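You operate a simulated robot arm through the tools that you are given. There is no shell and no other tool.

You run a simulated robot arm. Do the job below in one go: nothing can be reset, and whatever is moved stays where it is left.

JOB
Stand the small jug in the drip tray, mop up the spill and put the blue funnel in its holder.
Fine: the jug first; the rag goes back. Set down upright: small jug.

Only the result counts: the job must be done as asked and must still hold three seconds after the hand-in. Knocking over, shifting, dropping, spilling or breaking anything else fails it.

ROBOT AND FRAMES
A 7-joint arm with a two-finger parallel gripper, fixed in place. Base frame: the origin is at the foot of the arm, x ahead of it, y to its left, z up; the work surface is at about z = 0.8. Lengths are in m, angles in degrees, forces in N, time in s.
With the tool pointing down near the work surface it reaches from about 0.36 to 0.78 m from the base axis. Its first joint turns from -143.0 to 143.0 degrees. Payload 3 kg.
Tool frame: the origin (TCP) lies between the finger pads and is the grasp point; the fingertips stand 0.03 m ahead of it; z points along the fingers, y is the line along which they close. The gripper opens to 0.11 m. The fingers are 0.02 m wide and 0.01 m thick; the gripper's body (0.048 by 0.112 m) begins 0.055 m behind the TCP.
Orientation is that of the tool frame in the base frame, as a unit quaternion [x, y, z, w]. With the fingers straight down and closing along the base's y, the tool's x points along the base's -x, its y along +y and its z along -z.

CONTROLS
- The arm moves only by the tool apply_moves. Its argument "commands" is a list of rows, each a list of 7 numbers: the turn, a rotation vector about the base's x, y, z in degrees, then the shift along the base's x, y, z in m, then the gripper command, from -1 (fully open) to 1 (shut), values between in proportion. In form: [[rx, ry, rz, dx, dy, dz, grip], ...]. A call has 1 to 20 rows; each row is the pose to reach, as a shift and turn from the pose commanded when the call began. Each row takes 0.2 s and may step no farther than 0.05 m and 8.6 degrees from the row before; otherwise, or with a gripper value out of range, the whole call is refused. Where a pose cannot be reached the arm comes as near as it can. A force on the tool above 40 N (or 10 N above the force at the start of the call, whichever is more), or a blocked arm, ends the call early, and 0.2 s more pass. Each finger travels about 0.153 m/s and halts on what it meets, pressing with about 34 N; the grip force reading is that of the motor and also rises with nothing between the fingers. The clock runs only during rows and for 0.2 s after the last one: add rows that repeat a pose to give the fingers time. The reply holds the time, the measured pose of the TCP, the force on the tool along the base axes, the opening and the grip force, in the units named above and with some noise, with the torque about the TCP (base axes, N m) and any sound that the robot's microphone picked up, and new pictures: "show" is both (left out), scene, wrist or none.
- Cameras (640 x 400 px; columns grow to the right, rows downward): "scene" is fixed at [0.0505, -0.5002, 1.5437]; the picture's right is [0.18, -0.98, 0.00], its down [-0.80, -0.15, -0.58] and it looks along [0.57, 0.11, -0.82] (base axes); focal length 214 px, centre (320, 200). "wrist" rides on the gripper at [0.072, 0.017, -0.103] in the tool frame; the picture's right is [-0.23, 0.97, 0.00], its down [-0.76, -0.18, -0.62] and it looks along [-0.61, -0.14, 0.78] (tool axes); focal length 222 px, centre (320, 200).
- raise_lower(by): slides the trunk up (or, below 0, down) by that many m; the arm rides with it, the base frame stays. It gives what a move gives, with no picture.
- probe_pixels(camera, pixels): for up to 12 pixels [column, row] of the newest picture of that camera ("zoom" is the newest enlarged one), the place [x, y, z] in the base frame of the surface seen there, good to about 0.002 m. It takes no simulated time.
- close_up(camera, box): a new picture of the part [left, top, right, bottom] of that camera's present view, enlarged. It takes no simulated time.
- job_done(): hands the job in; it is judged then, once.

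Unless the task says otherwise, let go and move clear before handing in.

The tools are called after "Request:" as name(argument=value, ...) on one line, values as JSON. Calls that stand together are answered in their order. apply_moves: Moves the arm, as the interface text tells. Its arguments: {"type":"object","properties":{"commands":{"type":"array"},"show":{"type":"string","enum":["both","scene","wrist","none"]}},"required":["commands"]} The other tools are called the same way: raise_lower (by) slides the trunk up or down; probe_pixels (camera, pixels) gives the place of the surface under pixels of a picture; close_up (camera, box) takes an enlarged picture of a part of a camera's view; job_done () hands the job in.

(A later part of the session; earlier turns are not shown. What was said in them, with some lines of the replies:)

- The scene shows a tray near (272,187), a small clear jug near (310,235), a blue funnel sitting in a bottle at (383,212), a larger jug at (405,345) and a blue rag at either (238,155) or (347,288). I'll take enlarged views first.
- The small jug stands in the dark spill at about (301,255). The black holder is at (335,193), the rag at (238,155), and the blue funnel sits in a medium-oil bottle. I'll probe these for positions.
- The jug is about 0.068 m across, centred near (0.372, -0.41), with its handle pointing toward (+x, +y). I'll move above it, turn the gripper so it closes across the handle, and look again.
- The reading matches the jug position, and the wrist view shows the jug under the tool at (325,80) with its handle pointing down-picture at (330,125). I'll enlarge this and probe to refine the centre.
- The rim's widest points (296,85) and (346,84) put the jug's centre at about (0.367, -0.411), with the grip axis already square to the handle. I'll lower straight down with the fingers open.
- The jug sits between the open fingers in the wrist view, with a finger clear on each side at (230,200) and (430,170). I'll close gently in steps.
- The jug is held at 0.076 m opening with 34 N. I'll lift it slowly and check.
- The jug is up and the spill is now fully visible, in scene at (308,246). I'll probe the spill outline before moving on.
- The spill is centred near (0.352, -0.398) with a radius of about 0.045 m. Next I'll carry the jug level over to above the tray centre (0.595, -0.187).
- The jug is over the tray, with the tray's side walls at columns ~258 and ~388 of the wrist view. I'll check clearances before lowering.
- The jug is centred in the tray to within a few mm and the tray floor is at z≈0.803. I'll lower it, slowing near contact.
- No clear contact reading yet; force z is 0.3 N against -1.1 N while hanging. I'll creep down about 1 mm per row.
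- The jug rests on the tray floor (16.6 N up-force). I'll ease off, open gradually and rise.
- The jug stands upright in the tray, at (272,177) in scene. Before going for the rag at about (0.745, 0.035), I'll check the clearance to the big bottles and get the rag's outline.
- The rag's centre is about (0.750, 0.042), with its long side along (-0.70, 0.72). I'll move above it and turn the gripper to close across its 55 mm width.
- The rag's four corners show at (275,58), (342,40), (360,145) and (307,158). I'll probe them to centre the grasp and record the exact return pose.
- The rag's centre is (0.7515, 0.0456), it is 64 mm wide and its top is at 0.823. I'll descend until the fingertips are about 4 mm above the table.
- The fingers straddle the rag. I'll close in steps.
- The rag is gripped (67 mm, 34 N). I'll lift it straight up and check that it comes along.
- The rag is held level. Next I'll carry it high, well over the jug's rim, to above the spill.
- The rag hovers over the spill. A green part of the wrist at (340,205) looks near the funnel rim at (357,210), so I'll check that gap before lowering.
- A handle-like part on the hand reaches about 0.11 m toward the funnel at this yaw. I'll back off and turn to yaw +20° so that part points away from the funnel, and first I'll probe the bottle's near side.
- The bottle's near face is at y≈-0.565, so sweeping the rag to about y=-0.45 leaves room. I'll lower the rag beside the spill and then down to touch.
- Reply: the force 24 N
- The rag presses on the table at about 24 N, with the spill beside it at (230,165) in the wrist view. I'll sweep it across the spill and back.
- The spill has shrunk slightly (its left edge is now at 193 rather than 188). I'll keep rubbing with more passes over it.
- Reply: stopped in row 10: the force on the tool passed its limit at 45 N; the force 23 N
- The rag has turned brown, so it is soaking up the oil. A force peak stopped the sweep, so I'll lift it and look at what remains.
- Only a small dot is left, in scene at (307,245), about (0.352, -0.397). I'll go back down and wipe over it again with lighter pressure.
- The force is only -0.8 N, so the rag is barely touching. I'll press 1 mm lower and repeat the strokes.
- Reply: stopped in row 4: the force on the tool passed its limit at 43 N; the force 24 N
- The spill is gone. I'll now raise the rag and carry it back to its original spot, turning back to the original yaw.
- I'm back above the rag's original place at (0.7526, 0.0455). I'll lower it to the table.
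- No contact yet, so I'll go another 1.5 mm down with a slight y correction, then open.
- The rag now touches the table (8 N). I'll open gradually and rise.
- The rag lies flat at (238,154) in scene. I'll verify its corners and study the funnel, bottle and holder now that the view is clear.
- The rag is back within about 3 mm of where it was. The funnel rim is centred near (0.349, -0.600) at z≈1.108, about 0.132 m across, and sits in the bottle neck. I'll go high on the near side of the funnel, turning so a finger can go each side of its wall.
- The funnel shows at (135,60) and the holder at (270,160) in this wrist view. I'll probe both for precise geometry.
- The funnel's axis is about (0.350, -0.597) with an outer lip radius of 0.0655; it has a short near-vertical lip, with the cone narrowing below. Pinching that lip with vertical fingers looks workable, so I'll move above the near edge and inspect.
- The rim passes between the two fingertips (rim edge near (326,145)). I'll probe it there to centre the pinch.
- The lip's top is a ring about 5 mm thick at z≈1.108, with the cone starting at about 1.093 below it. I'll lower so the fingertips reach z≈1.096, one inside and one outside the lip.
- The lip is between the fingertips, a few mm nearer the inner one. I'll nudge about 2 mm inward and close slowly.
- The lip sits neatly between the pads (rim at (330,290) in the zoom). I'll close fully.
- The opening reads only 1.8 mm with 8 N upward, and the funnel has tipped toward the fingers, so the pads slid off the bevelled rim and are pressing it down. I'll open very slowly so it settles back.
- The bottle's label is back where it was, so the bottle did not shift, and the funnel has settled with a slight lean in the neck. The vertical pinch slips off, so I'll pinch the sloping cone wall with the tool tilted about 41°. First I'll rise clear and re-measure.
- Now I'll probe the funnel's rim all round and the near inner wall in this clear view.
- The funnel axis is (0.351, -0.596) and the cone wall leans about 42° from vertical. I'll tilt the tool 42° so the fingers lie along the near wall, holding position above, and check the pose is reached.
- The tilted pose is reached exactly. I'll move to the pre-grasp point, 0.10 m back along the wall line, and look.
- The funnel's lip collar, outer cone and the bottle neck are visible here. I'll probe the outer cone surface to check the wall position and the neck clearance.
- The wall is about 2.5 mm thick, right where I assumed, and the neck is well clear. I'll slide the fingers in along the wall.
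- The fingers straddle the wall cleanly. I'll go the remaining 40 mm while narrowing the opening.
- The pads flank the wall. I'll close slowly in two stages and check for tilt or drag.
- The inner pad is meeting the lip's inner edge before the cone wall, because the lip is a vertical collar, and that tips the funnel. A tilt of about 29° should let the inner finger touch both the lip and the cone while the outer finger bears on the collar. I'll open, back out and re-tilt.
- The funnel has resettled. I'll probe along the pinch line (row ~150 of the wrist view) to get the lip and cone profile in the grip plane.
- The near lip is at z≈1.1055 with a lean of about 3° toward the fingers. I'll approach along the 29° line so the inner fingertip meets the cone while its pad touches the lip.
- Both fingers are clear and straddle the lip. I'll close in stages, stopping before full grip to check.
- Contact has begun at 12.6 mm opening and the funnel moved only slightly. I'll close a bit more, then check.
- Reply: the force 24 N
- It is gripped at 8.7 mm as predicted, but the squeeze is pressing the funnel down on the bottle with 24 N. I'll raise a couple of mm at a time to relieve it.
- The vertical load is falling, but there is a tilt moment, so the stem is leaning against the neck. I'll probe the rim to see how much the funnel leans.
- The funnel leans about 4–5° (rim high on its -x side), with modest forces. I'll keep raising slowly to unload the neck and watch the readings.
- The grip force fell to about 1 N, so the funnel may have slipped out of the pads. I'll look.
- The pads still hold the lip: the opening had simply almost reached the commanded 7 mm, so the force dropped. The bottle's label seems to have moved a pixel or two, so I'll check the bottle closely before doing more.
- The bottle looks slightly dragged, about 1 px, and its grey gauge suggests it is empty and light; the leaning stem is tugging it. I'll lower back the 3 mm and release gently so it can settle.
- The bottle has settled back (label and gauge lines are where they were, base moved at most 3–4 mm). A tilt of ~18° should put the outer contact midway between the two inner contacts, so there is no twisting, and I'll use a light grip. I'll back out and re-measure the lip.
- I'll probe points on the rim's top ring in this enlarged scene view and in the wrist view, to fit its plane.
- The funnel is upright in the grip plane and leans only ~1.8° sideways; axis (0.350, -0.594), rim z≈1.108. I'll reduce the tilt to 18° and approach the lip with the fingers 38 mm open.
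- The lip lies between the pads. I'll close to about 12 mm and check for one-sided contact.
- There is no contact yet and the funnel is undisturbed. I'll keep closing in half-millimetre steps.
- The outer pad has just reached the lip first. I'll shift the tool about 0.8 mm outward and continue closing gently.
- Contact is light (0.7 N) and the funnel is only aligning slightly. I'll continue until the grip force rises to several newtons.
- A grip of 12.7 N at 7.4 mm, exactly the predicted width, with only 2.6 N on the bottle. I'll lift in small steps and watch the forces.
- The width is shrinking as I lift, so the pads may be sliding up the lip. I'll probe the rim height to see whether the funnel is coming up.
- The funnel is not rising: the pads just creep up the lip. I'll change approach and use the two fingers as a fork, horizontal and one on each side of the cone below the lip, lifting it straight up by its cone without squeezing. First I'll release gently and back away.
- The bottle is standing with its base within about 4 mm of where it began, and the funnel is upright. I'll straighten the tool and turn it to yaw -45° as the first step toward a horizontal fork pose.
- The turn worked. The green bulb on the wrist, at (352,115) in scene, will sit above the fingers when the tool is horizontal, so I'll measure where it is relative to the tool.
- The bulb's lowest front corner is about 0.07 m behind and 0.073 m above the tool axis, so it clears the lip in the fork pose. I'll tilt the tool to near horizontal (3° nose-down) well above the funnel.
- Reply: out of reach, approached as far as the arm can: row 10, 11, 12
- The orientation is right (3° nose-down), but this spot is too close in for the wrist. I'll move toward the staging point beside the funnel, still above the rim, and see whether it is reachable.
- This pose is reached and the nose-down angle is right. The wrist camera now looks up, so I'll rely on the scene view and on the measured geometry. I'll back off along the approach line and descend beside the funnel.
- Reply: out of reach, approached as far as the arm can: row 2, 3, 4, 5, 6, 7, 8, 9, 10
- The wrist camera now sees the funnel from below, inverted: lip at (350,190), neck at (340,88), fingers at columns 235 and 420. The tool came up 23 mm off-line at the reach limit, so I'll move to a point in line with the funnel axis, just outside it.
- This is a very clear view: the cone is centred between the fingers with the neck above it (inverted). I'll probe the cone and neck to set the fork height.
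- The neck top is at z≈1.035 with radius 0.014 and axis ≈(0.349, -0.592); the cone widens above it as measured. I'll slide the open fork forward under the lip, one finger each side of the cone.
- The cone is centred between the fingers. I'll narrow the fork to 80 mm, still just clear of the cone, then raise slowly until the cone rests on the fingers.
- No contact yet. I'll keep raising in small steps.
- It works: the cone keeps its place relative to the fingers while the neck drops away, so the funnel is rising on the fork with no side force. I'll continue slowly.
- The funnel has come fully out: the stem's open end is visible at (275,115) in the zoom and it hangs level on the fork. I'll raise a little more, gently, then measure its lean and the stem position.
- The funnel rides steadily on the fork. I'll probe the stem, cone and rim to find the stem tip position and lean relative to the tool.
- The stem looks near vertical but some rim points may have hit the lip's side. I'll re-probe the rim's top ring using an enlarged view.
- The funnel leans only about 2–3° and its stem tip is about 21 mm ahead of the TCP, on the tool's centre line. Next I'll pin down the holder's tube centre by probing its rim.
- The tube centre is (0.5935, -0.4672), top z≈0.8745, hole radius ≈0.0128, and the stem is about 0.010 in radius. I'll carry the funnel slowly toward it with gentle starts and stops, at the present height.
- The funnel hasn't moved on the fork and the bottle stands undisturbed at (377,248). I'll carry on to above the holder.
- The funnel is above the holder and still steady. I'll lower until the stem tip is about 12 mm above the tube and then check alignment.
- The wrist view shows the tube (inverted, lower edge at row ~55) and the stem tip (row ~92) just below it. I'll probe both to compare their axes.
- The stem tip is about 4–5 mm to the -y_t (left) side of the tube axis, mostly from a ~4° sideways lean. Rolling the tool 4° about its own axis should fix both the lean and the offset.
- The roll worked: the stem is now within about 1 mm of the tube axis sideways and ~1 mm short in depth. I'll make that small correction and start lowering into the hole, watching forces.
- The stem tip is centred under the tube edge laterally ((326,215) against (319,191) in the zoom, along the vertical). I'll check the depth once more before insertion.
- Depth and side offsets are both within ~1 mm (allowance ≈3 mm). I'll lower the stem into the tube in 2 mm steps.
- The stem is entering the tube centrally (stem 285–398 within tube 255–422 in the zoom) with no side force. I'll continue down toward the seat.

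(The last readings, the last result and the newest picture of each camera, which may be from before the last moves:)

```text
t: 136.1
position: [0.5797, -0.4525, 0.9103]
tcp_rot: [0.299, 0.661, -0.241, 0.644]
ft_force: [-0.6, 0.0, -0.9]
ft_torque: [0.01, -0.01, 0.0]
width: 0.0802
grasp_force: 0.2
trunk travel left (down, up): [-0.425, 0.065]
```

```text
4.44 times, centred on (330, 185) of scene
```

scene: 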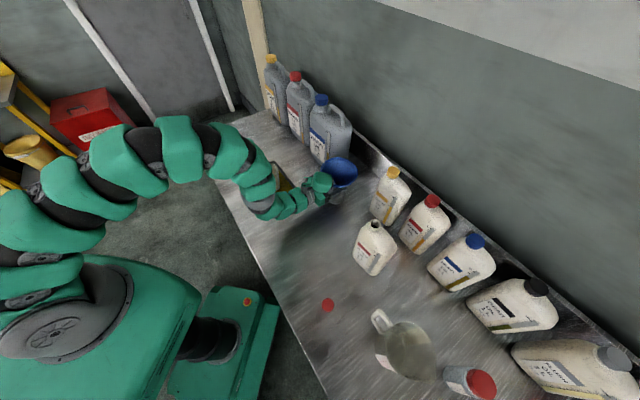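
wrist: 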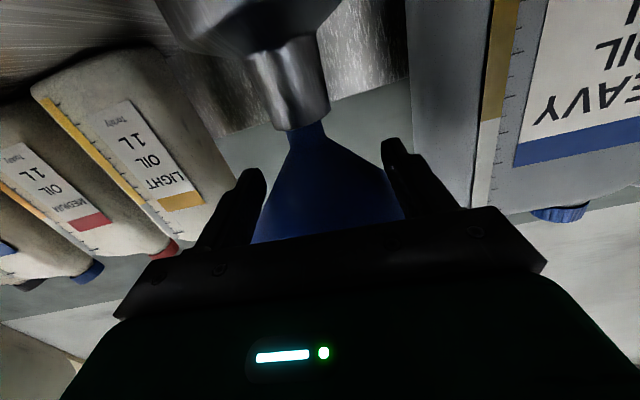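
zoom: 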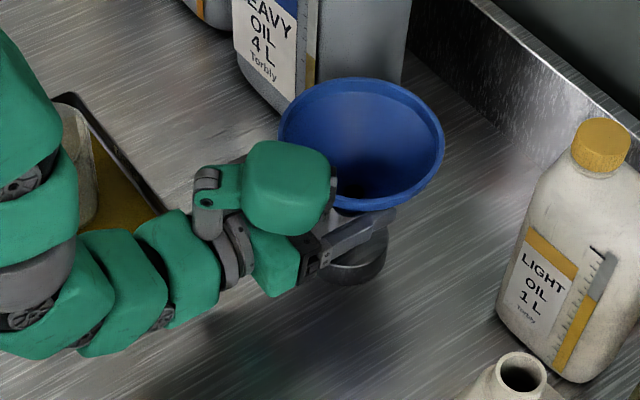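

The stem is deep in the tube with about 12 mm left. To keep the wrist camera off the table, I'll go down 5 mm more and then spread the fingers slowly so the cone settles onto the tube.

Request:
apply_moves(commands=[[0, 0, 0, 0, 0, -0.0015, -0.4545], [0, 0, 0, 0, 0, -0.003, -0.4545], [0, 0, 0, 0, 0, -0.0045, -0.4545], [0, 0, 0, 0, 0, -0.005, -0.4545]], show="none")

Request:
apply_moves(commands=[[0, 0, 0, 0, 0, 0, -0.48], [0, 0, 0, 0, 0, 0, -0.51], [0, 0, 0, 0, 0, 0, -0.54], [0, 0, 0, 0, 0, 0, -0.57], [0, 0, 0, 0, 0, 0, -0.6], [0, 0, 0, 0, 0, 0, -0.63], [0, 0, 0, 0, 0, 0, -0.66], [0, 0, 0, 0, 0, 0, -0.69], [0, 0, 0, 0, 0, 0, -0.72], [0, 0, 0, 0, 0, 0, -0.75]])

Request:
close_up(camera="wrist", box=[220, 20, 420, 200])

Request:
close_up(camera="scene", box=[270, 140, 390, 230])

```text
t: 137.1
position: [0.5797, -0.4524, 0.9051]
tcp_rot: [0.3, 0.661, -0.241, 0.644]
ft_force: [0.1, -0.8, -0.3]
ft_torque: [0.03, 0.01, -0.03]
width: 0.0804
grasp_force: 0.2
trunk travel left (down, up): [-0.425, 0.065]
```

```text
t: 139.3
position: [0.5797, -0.4521, 0.9045]
tcp_rot: [0.298, 0.661, -0.241, 0.645]
ft_force: [0.6, -0.8, -0.5]
ft_torque: [-0.04, 0.02, -0.01]
width: 0.0962
grasp_force: 0.2
trunk travel left (down, up): [-0.425, 0.065]
```

scene: 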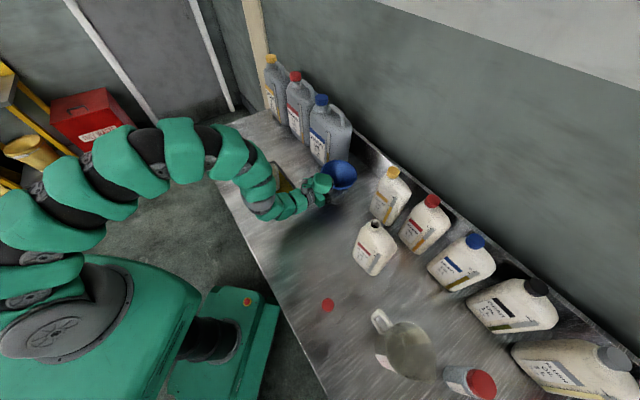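
wrist: 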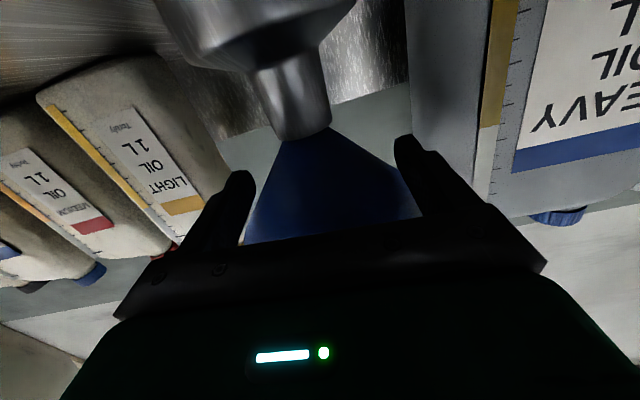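

```text
2.22 times, centred on (320, 110) of wrist
```

zoom: 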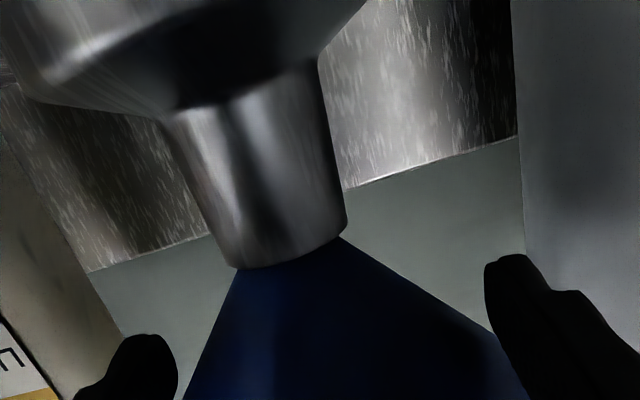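

```text
4.44 times, centred on (330, 185) of scene
```

zoom: 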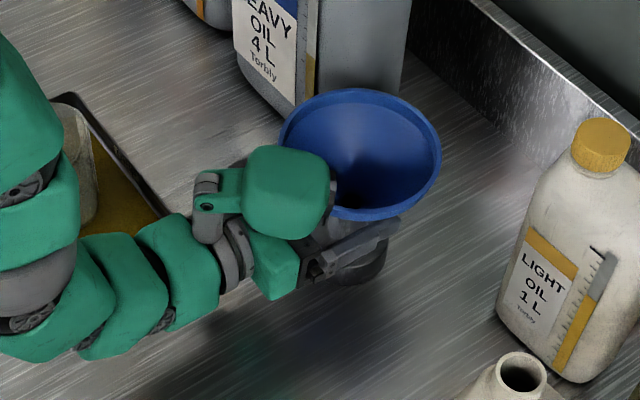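

The cone now sits on the tube top, with no stem visible between them. I'll open the fingers fully and confirm they are free.

Request:
apply_moves(commands=[[0, 0, 0, 0, 0, 0, -0.8], [0, 0, 0, 0, 0, 0, -0.85], [0, 0, 0, 0, 0, 0, -0.9], [0, 0, 0, 0, 0, 0, -0.95], [0, 0, 0, 0, 0, 0, -1], [0, 0, 0, 0, 0, 0, -1]])

Request:
close_up(camera="wrist", box=[200, 20, 460, 240])

Request:
close_up(camera="scene", box=[270, 140, 390, 230])

```text
t: 140.7
position: [0.5803, -0.4513, 0.9041]
tcp_rot: [0.299, 0.661, -0.241, 0.644]
ft_force: [-0.2, -0.8, -0.2]
ft_torque: [-0.01, 0.02, 0.0]
width: 0.1101
grasp_force: 0.0
trunk travel left (down, up): [-0.425, 0.065]
```

scene: 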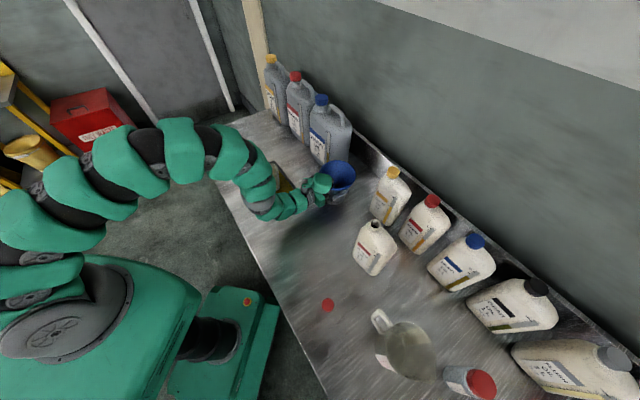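
wrist: 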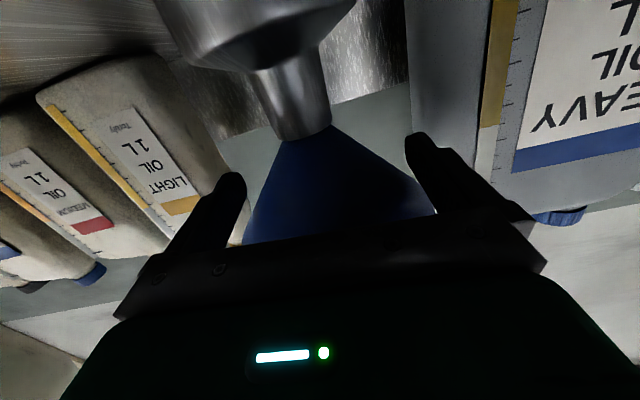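

```text
1.82 times, centred on (330, 130) of wrist
```

zoom: 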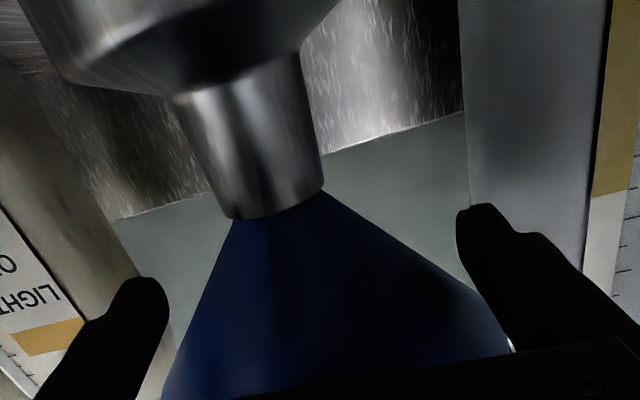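

```text
4.44 times, centred on (330, 185) of scene
```

zoom: 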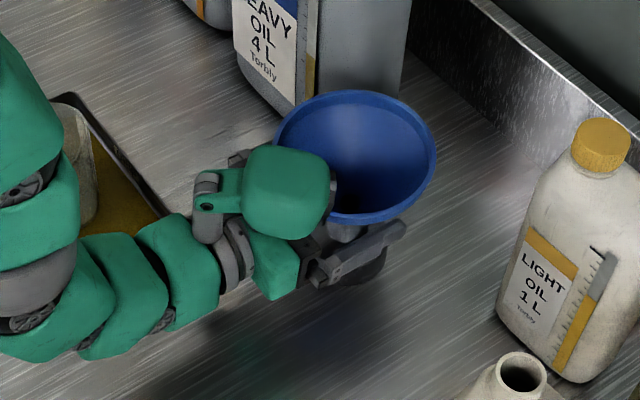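

The fingers are open, but the right one, raised by the roll, may still be near the cone. I'll roll back the 4° to level and drop 1 mm so both are clear.

Request:
apply_moves(commands=[[-0.7, 0.7, 0.05, 0, 0, 0, -1], [-1.4, 1.4, 0.1, 0, 0, -0.0005, -1], [-2.1, 2.1, 0.15, 0, 0, -0.001, -1], [-2.8, 2.8, 0.2, 0, 0, -0.001, -1], [-2.8, 2.8, 0.2, 0, 0, -0.001, -1]])

Request:
close_up(camera="wrist", box=[200, 20, 460, 240])

Request:
close_up(camera="scene", box=[310, 140, 390, 210])

```text
t: 141.9
position: [0.5797, -0.4518, 0.9033]
tcp_rot: [0.276, 0.672, -0.263, 0.635]
ft_force: [0.3, -0.3, 0.2]
ft_torque: [0.0, 0.01, -0.04]
width: 0.1102
grasp_force: 0.1
trunk travel left (down, up): [-0.425, 0.065]
```

scene: 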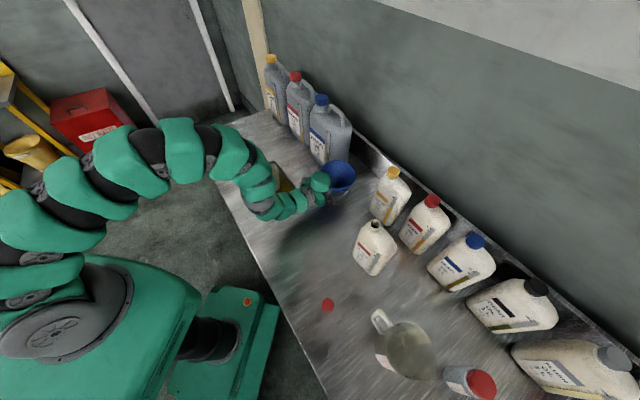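
wrist: 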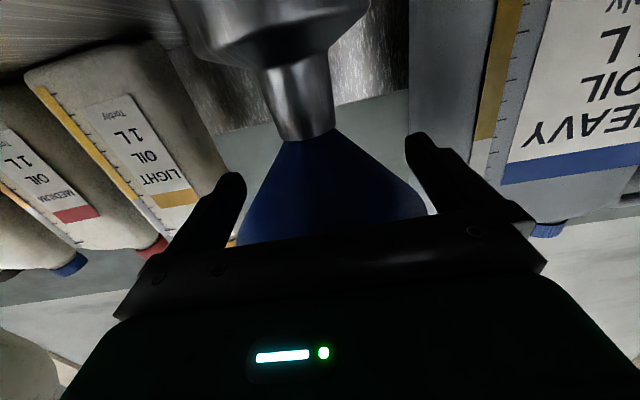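

```text
1.82 times, centred on (330, 130) of wrist
```

zoom: 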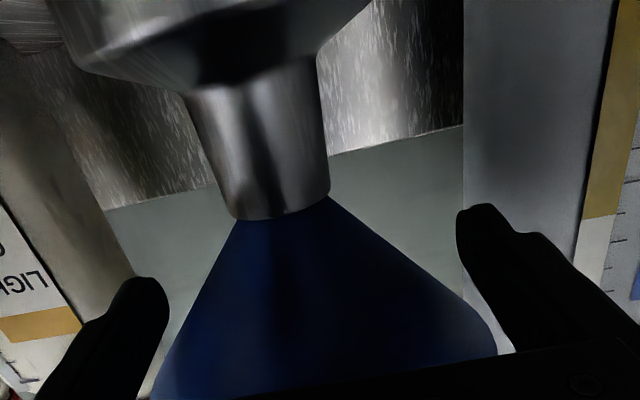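

```text
5.71 times, centred on (350, 175) of scene
```

zoom: 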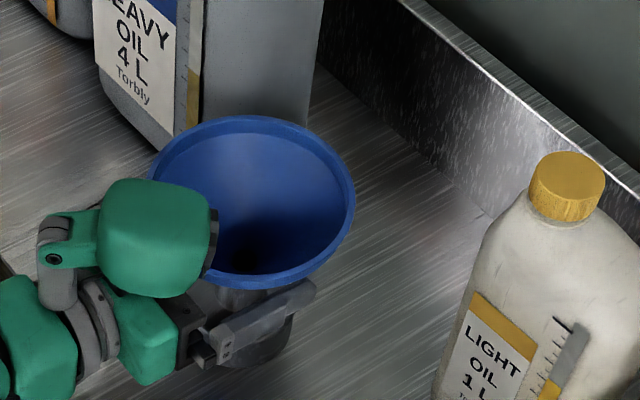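

Both fingers look clear and no force is felt. I'll withdraw the fork straight back along its axis at constant height.

Request:
apply_moves(commands=[[0, 0, 0, -0.004, 0.004, 0, -1], [0, 0, 0, -0.01, 0.01, 0, -1], [0, 0, 0, -0.018, 0.018, 0, -1], [0, 0, 0, -0.026, 0.026, 0, -1], [0, 0, 0, -0.034, 0.034, 0, -1], [0, 0, 0, -0.042, 0.042, 0, -1], [0, 0, 0, -0.05, 0.05, 0, -1], [0, 0, 0, -0.058, 0.058, 0, -1], [0, 0, 0, -0.066, 0.066, 0, -1], [0, 0, 0, -0.074, 0.074, 0, -1], [0, 0, 0, -0.08, 0.08, 0, -1]])

Request:
close_up(camera="wrist", box=[200, 0, 460, 240])

Request:
close_up(camera="scene", box=[250, 130, 390, 230])

```text
t: 144.3
position: [0.5003, -0.3727, 0.9042]
tcp_rot: [0.277, 0.671, -0.264, 0.635]
ft_force: [-0.3, -0.3, 0.3]
ft_torque: [0.02, -0.01, -0.02]
width: 0.1098
grasp_force: 0.1
trunk travel left (down, up): [-0.425, 0.065]
```

scene: 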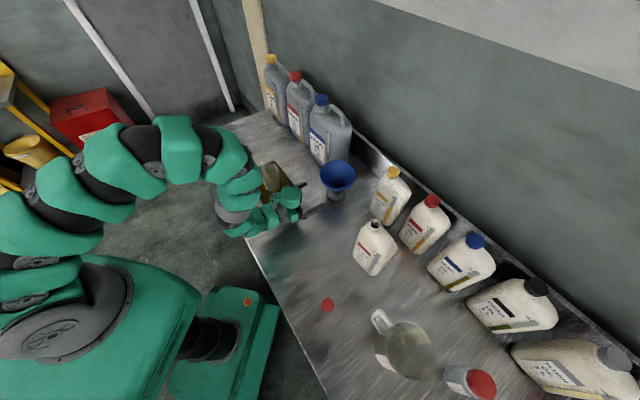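
wrist: 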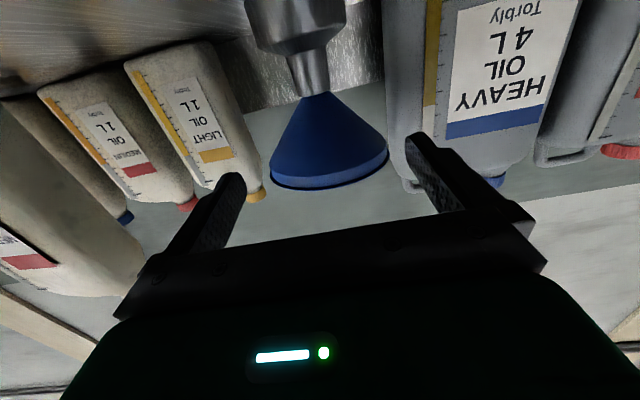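

```text
1.67 times, centred on (330, 120) of wrist
```

zoom: 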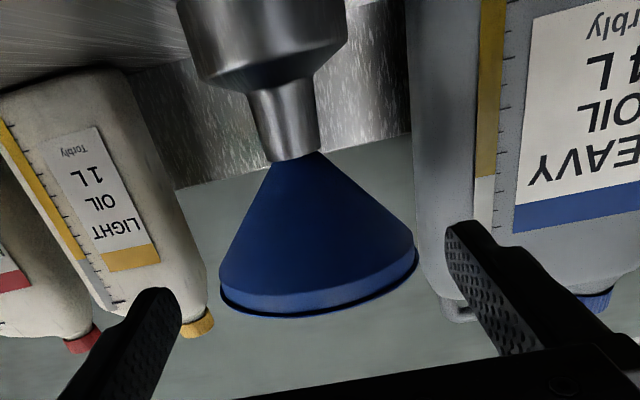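

```text
4.00 times, centred on (320, 180) of scene
```

zoom: 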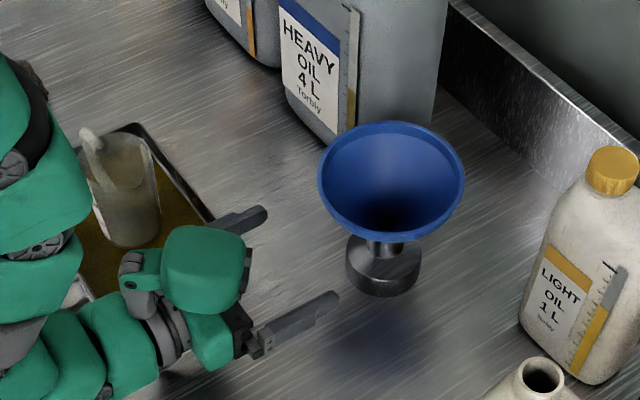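

The funnel is standing in its holder and the fork is clear of it. I'll rise straight up away from the jug and then inspect everything.

Request:
apply_moves(commands=[[0, 0, 0, 0, 0, 0.01, -1], [0, 0, 0, 0, 0, 0.03, -1], [0, 0, 0, 0, 0, 0.06, -1], [0, 0, 0, 0, 0, 0.1, -1], [0, 0, 0, 0, 0, 0.14, -1], [0, 0, 0, 0, 0, 0.18, -1], [0, 0, 0, 0, 0, 0.22, -1], [0, 0, 0, 0, 0, 0.26, -1], [0, 0, 0, 0, 0, 0.3, -1], [0, 0, 0, 0, 0, 0.3, -1]])

Request:
close_up(camera="scene", box=[210, 120, 420, 260])

Request:
close_up(camera="scene", box=[300, 150, 372, 210])

```text
t: 146.5
position: [0.5182, -0.3851, 1.2173]
tcp_rot: [0.276, 0.672, -0.263, 0.635]
ft_force: [-0.1, 0.6, 0.6]
ft_torque: [0.02, -0.02, -0.02]
width: 0.1102
grasp_force: 0.1
out of reach, approached as far as the arm can: row 6, 7, 8, 9, 10
trunk travel left (down, up): [-0.425, 0.065]
```

scene: 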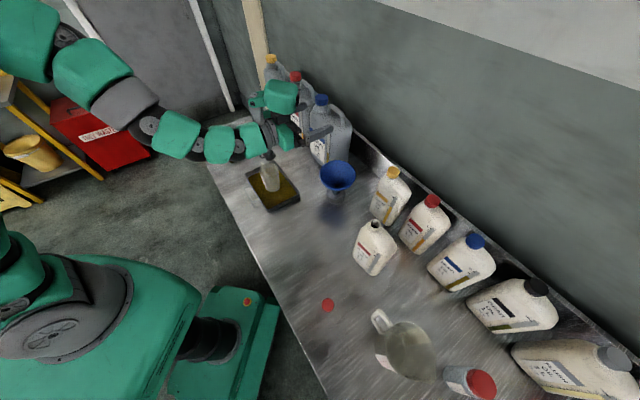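
wrist: 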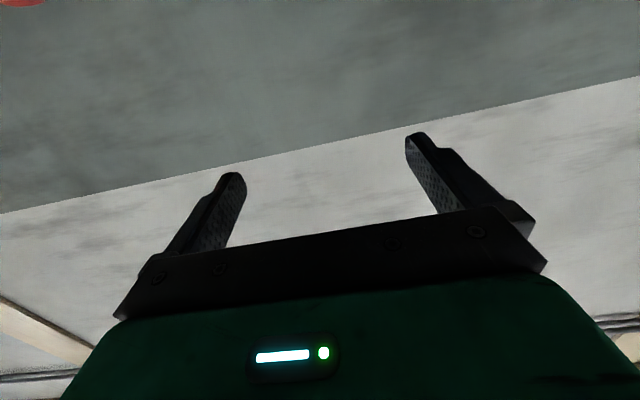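

```text
2.86 times, centred on (315, 190) of scene
```

zoom: 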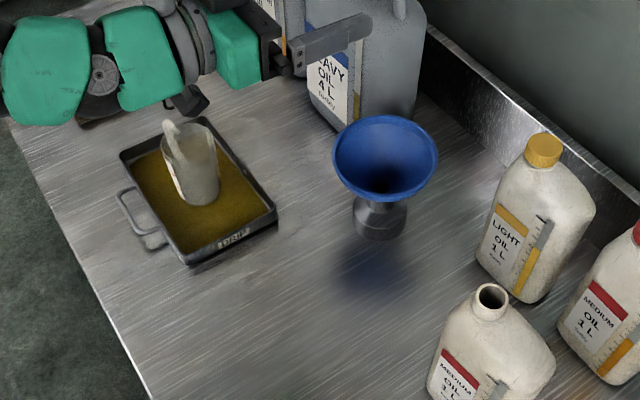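

```text
6.67 times, centred on (336, 180) of scene
```

zoom: 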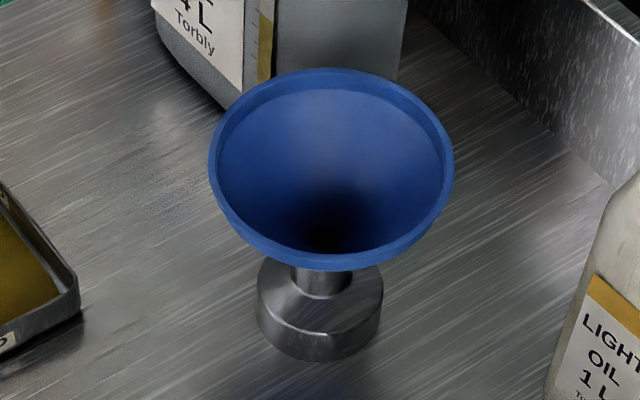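

All looks right: the funnel is in the holder, the jug upright in the tray, and the bench clean. I'll compare the donor bottle against the opening picture with the same close-up, and recheck the spill area and rag.

Request:
close_up(camera="scene", box=[290, 250, 530, 400])

Request:
close_up(camera="scene", box=[260, 180, 420, 280])

Request:
close_up(camera="scene", box=[200, 130, 360, 230])

Request:
probe_pixels(camera="scene", pixels=[[355, 258], [356, 250], [373, 276], [360, 240], [366, 236], [323, 170], [351, 170], [337, 160], [340, 189], [272, 178]])

```text
2.67 times, centred on (410, 325) of scene
```

zoom: 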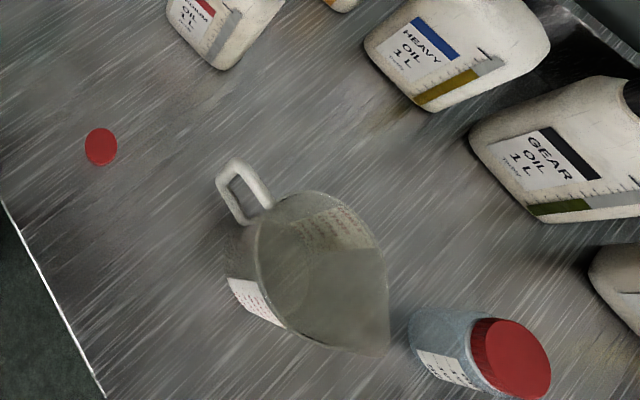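

```text
4.00 times, centred on (340, 230) of scene
```

zoom: 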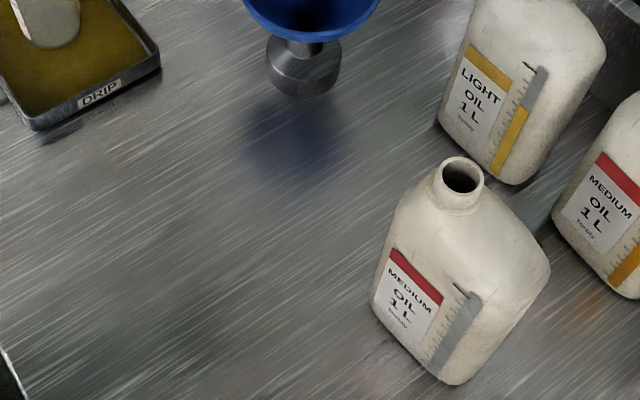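

```text
4.00 times, centred on (280, 180) of scene
```

zoom: 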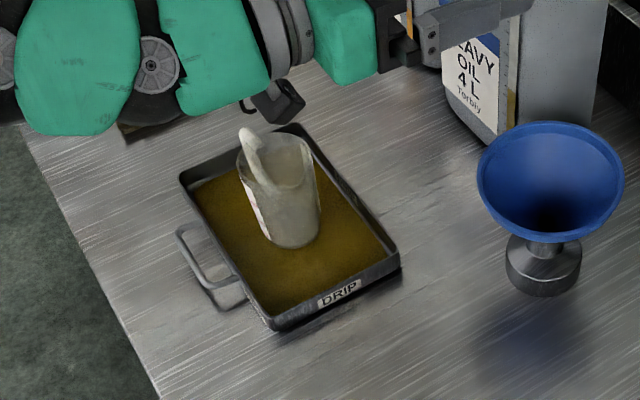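

```text
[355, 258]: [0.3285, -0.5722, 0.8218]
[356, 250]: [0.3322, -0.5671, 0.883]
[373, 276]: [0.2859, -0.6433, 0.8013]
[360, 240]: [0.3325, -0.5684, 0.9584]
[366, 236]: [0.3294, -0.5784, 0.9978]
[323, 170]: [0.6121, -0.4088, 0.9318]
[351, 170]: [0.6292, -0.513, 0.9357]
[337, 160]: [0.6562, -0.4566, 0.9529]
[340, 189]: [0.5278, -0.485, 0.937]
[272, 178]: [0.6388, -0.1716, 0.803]
```

The bottle matches the opening picture to within a pixel (about 3 mm). I'll check how level the funnel sits in its holder.

Request:
close_up(camera="scene", box=[300, 150, 372, 210])

Request:
probe_pixels(camera="zoom", pixels=[[330, 73], [250, 95], [215, 145], [216, 190], [260, 235], [320, 255], [380, 250], [430, 215], [449, 160], [420, 105], [380, 82], [330, 280]])

```text
6.67 times, centred on (336, 180) of scene
```

zoom: 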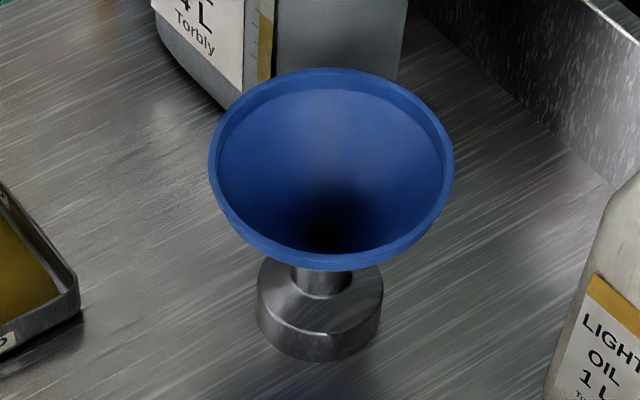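

```text
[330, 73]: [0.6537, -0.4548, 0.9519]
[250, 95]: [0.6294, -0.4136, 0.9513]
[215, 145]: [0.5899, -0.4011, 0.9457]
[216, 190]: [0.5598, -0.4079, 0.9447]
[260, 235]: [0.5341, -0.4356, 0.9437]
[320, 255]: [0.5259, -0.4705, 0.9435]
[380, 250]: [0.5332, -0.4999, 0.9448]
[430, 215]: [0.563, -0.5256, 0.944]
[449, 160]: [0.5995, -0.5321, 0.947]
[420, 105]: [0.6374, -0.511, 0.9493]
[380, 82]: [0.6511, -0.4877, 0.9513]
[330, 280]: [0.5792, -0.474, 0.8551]
```

The funnel is fully seated (mean rim height 0.948, as expected) with a natural ~4° lean. The arm hides the rag, so I'll swing the tool back toward vertical, high up, and confirm the rag and jug.

Request:
apply_moves(commands=[[5.6, 5.6, 0, 0, 0, 0.01, -1], [11.2, 11.2, 0, -0.005, 0, 0.02, -1], [16.8, 16.8, 0, -0.01, 0, 0.03, -1], [22.4, 22.4, 0, -0.02, -0.01, 0.04, -1], [28.0, 28.0, 0, -0.04, -0.02, 0.05, -1], [33.6, 33.6, 0, -0.06, -0.03, 0.06, -1], [39.2, 39.2, 0, -0.08, -0.04, 0.07, -1], [44.8, 44.8, 0, -0.1, -0.05, 0.08, -1], [50.4, 50.4, 0, -0.12, -0.06, 0.08, -1], [56.0, 56.0, 0, -0.13, -0.06, 0.08, -1], [61.5, 61.5, 0, -0.13, -0.06, 0.08, -1], [61.5, 61.5, 0, -0.13, -0.06, 0.08, -1]])

Request:
close_up(camera="scene", box=[200, 120, 400, 260])

```text
t: 149.1
position: [0.3886, -0.4431, 1.2964]
tcp_rot: [0.382, 0.924, 0.003, -0.001]
ft_force: [0.6, 0.1, -0.3]
ft_torque: [0.01, 0.04, 0.02]
width: 0.1102
grasp_force: 0.0
trunk travel left (down, up): [-0.425, 0.065]
```

scene: 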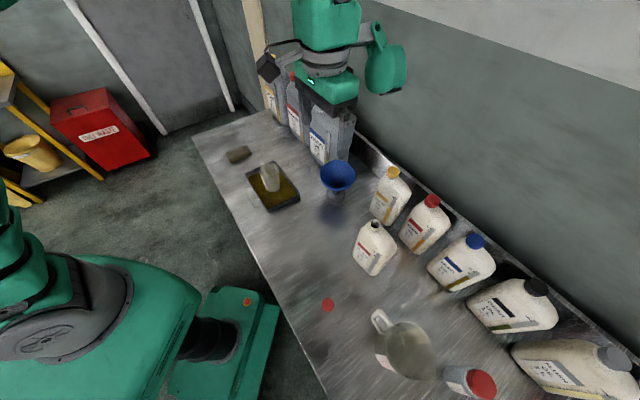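
wrist: 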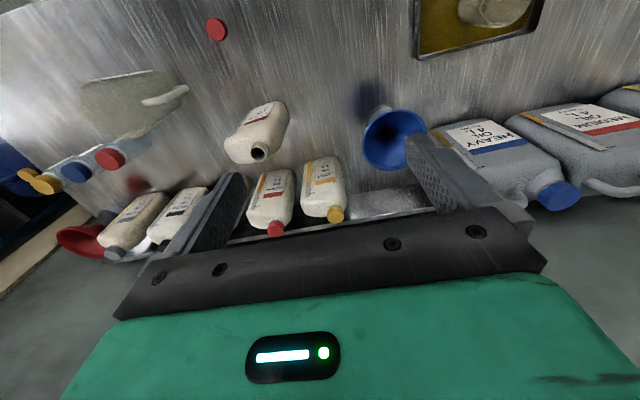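

```text
2.86 times, centred on (300, 190) of scene
```

zoom: 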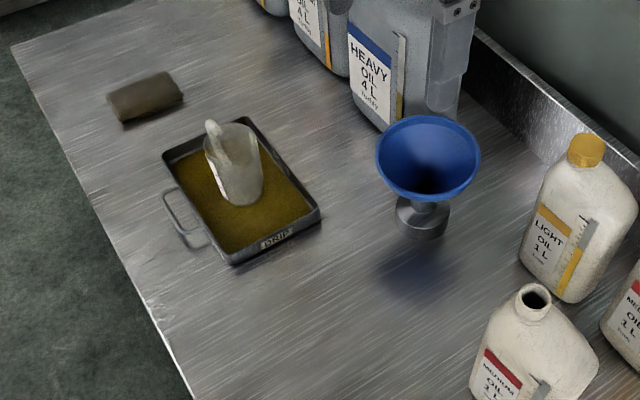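

The last pictures show the job complete. The jug is upright in the tray (235,165 in the zoom), the rag is back in its place (145,95), the bench is clean, and the funnel is in its holder (428,160). Nothing else has fallen, though the medium-oil bottle that held the funnel sits about 3 mm from where it began. The arm is clear, so I'm handing in.

Request:
job_done()

```text
The job is handed in.
```

The job is handed in, and the last pictures show all three parts done. I don't have the judge's result.

- **Jug:** it was moved first and stands upright near the middle of the drip tray.
- **Spill:** it was wiped until none showed in the close-up. The rag, now brown with oil, is back within about 3 mm of where it started.
- **Funnel:** it is fully seated in its holder, with a natural lean of about 4°.

**Oil bottle:** the medium-oil bottle that held the funnel ended up about 3 mm from its starting place. My first attempts pinched the funnel's rim; one tipped the funnel and another briefly tilted the bottle. In the end I lifted the funnel out on the open fingers, without squeezing it. The bottle is still standing, and nothing else was knocked over or visibly moved.
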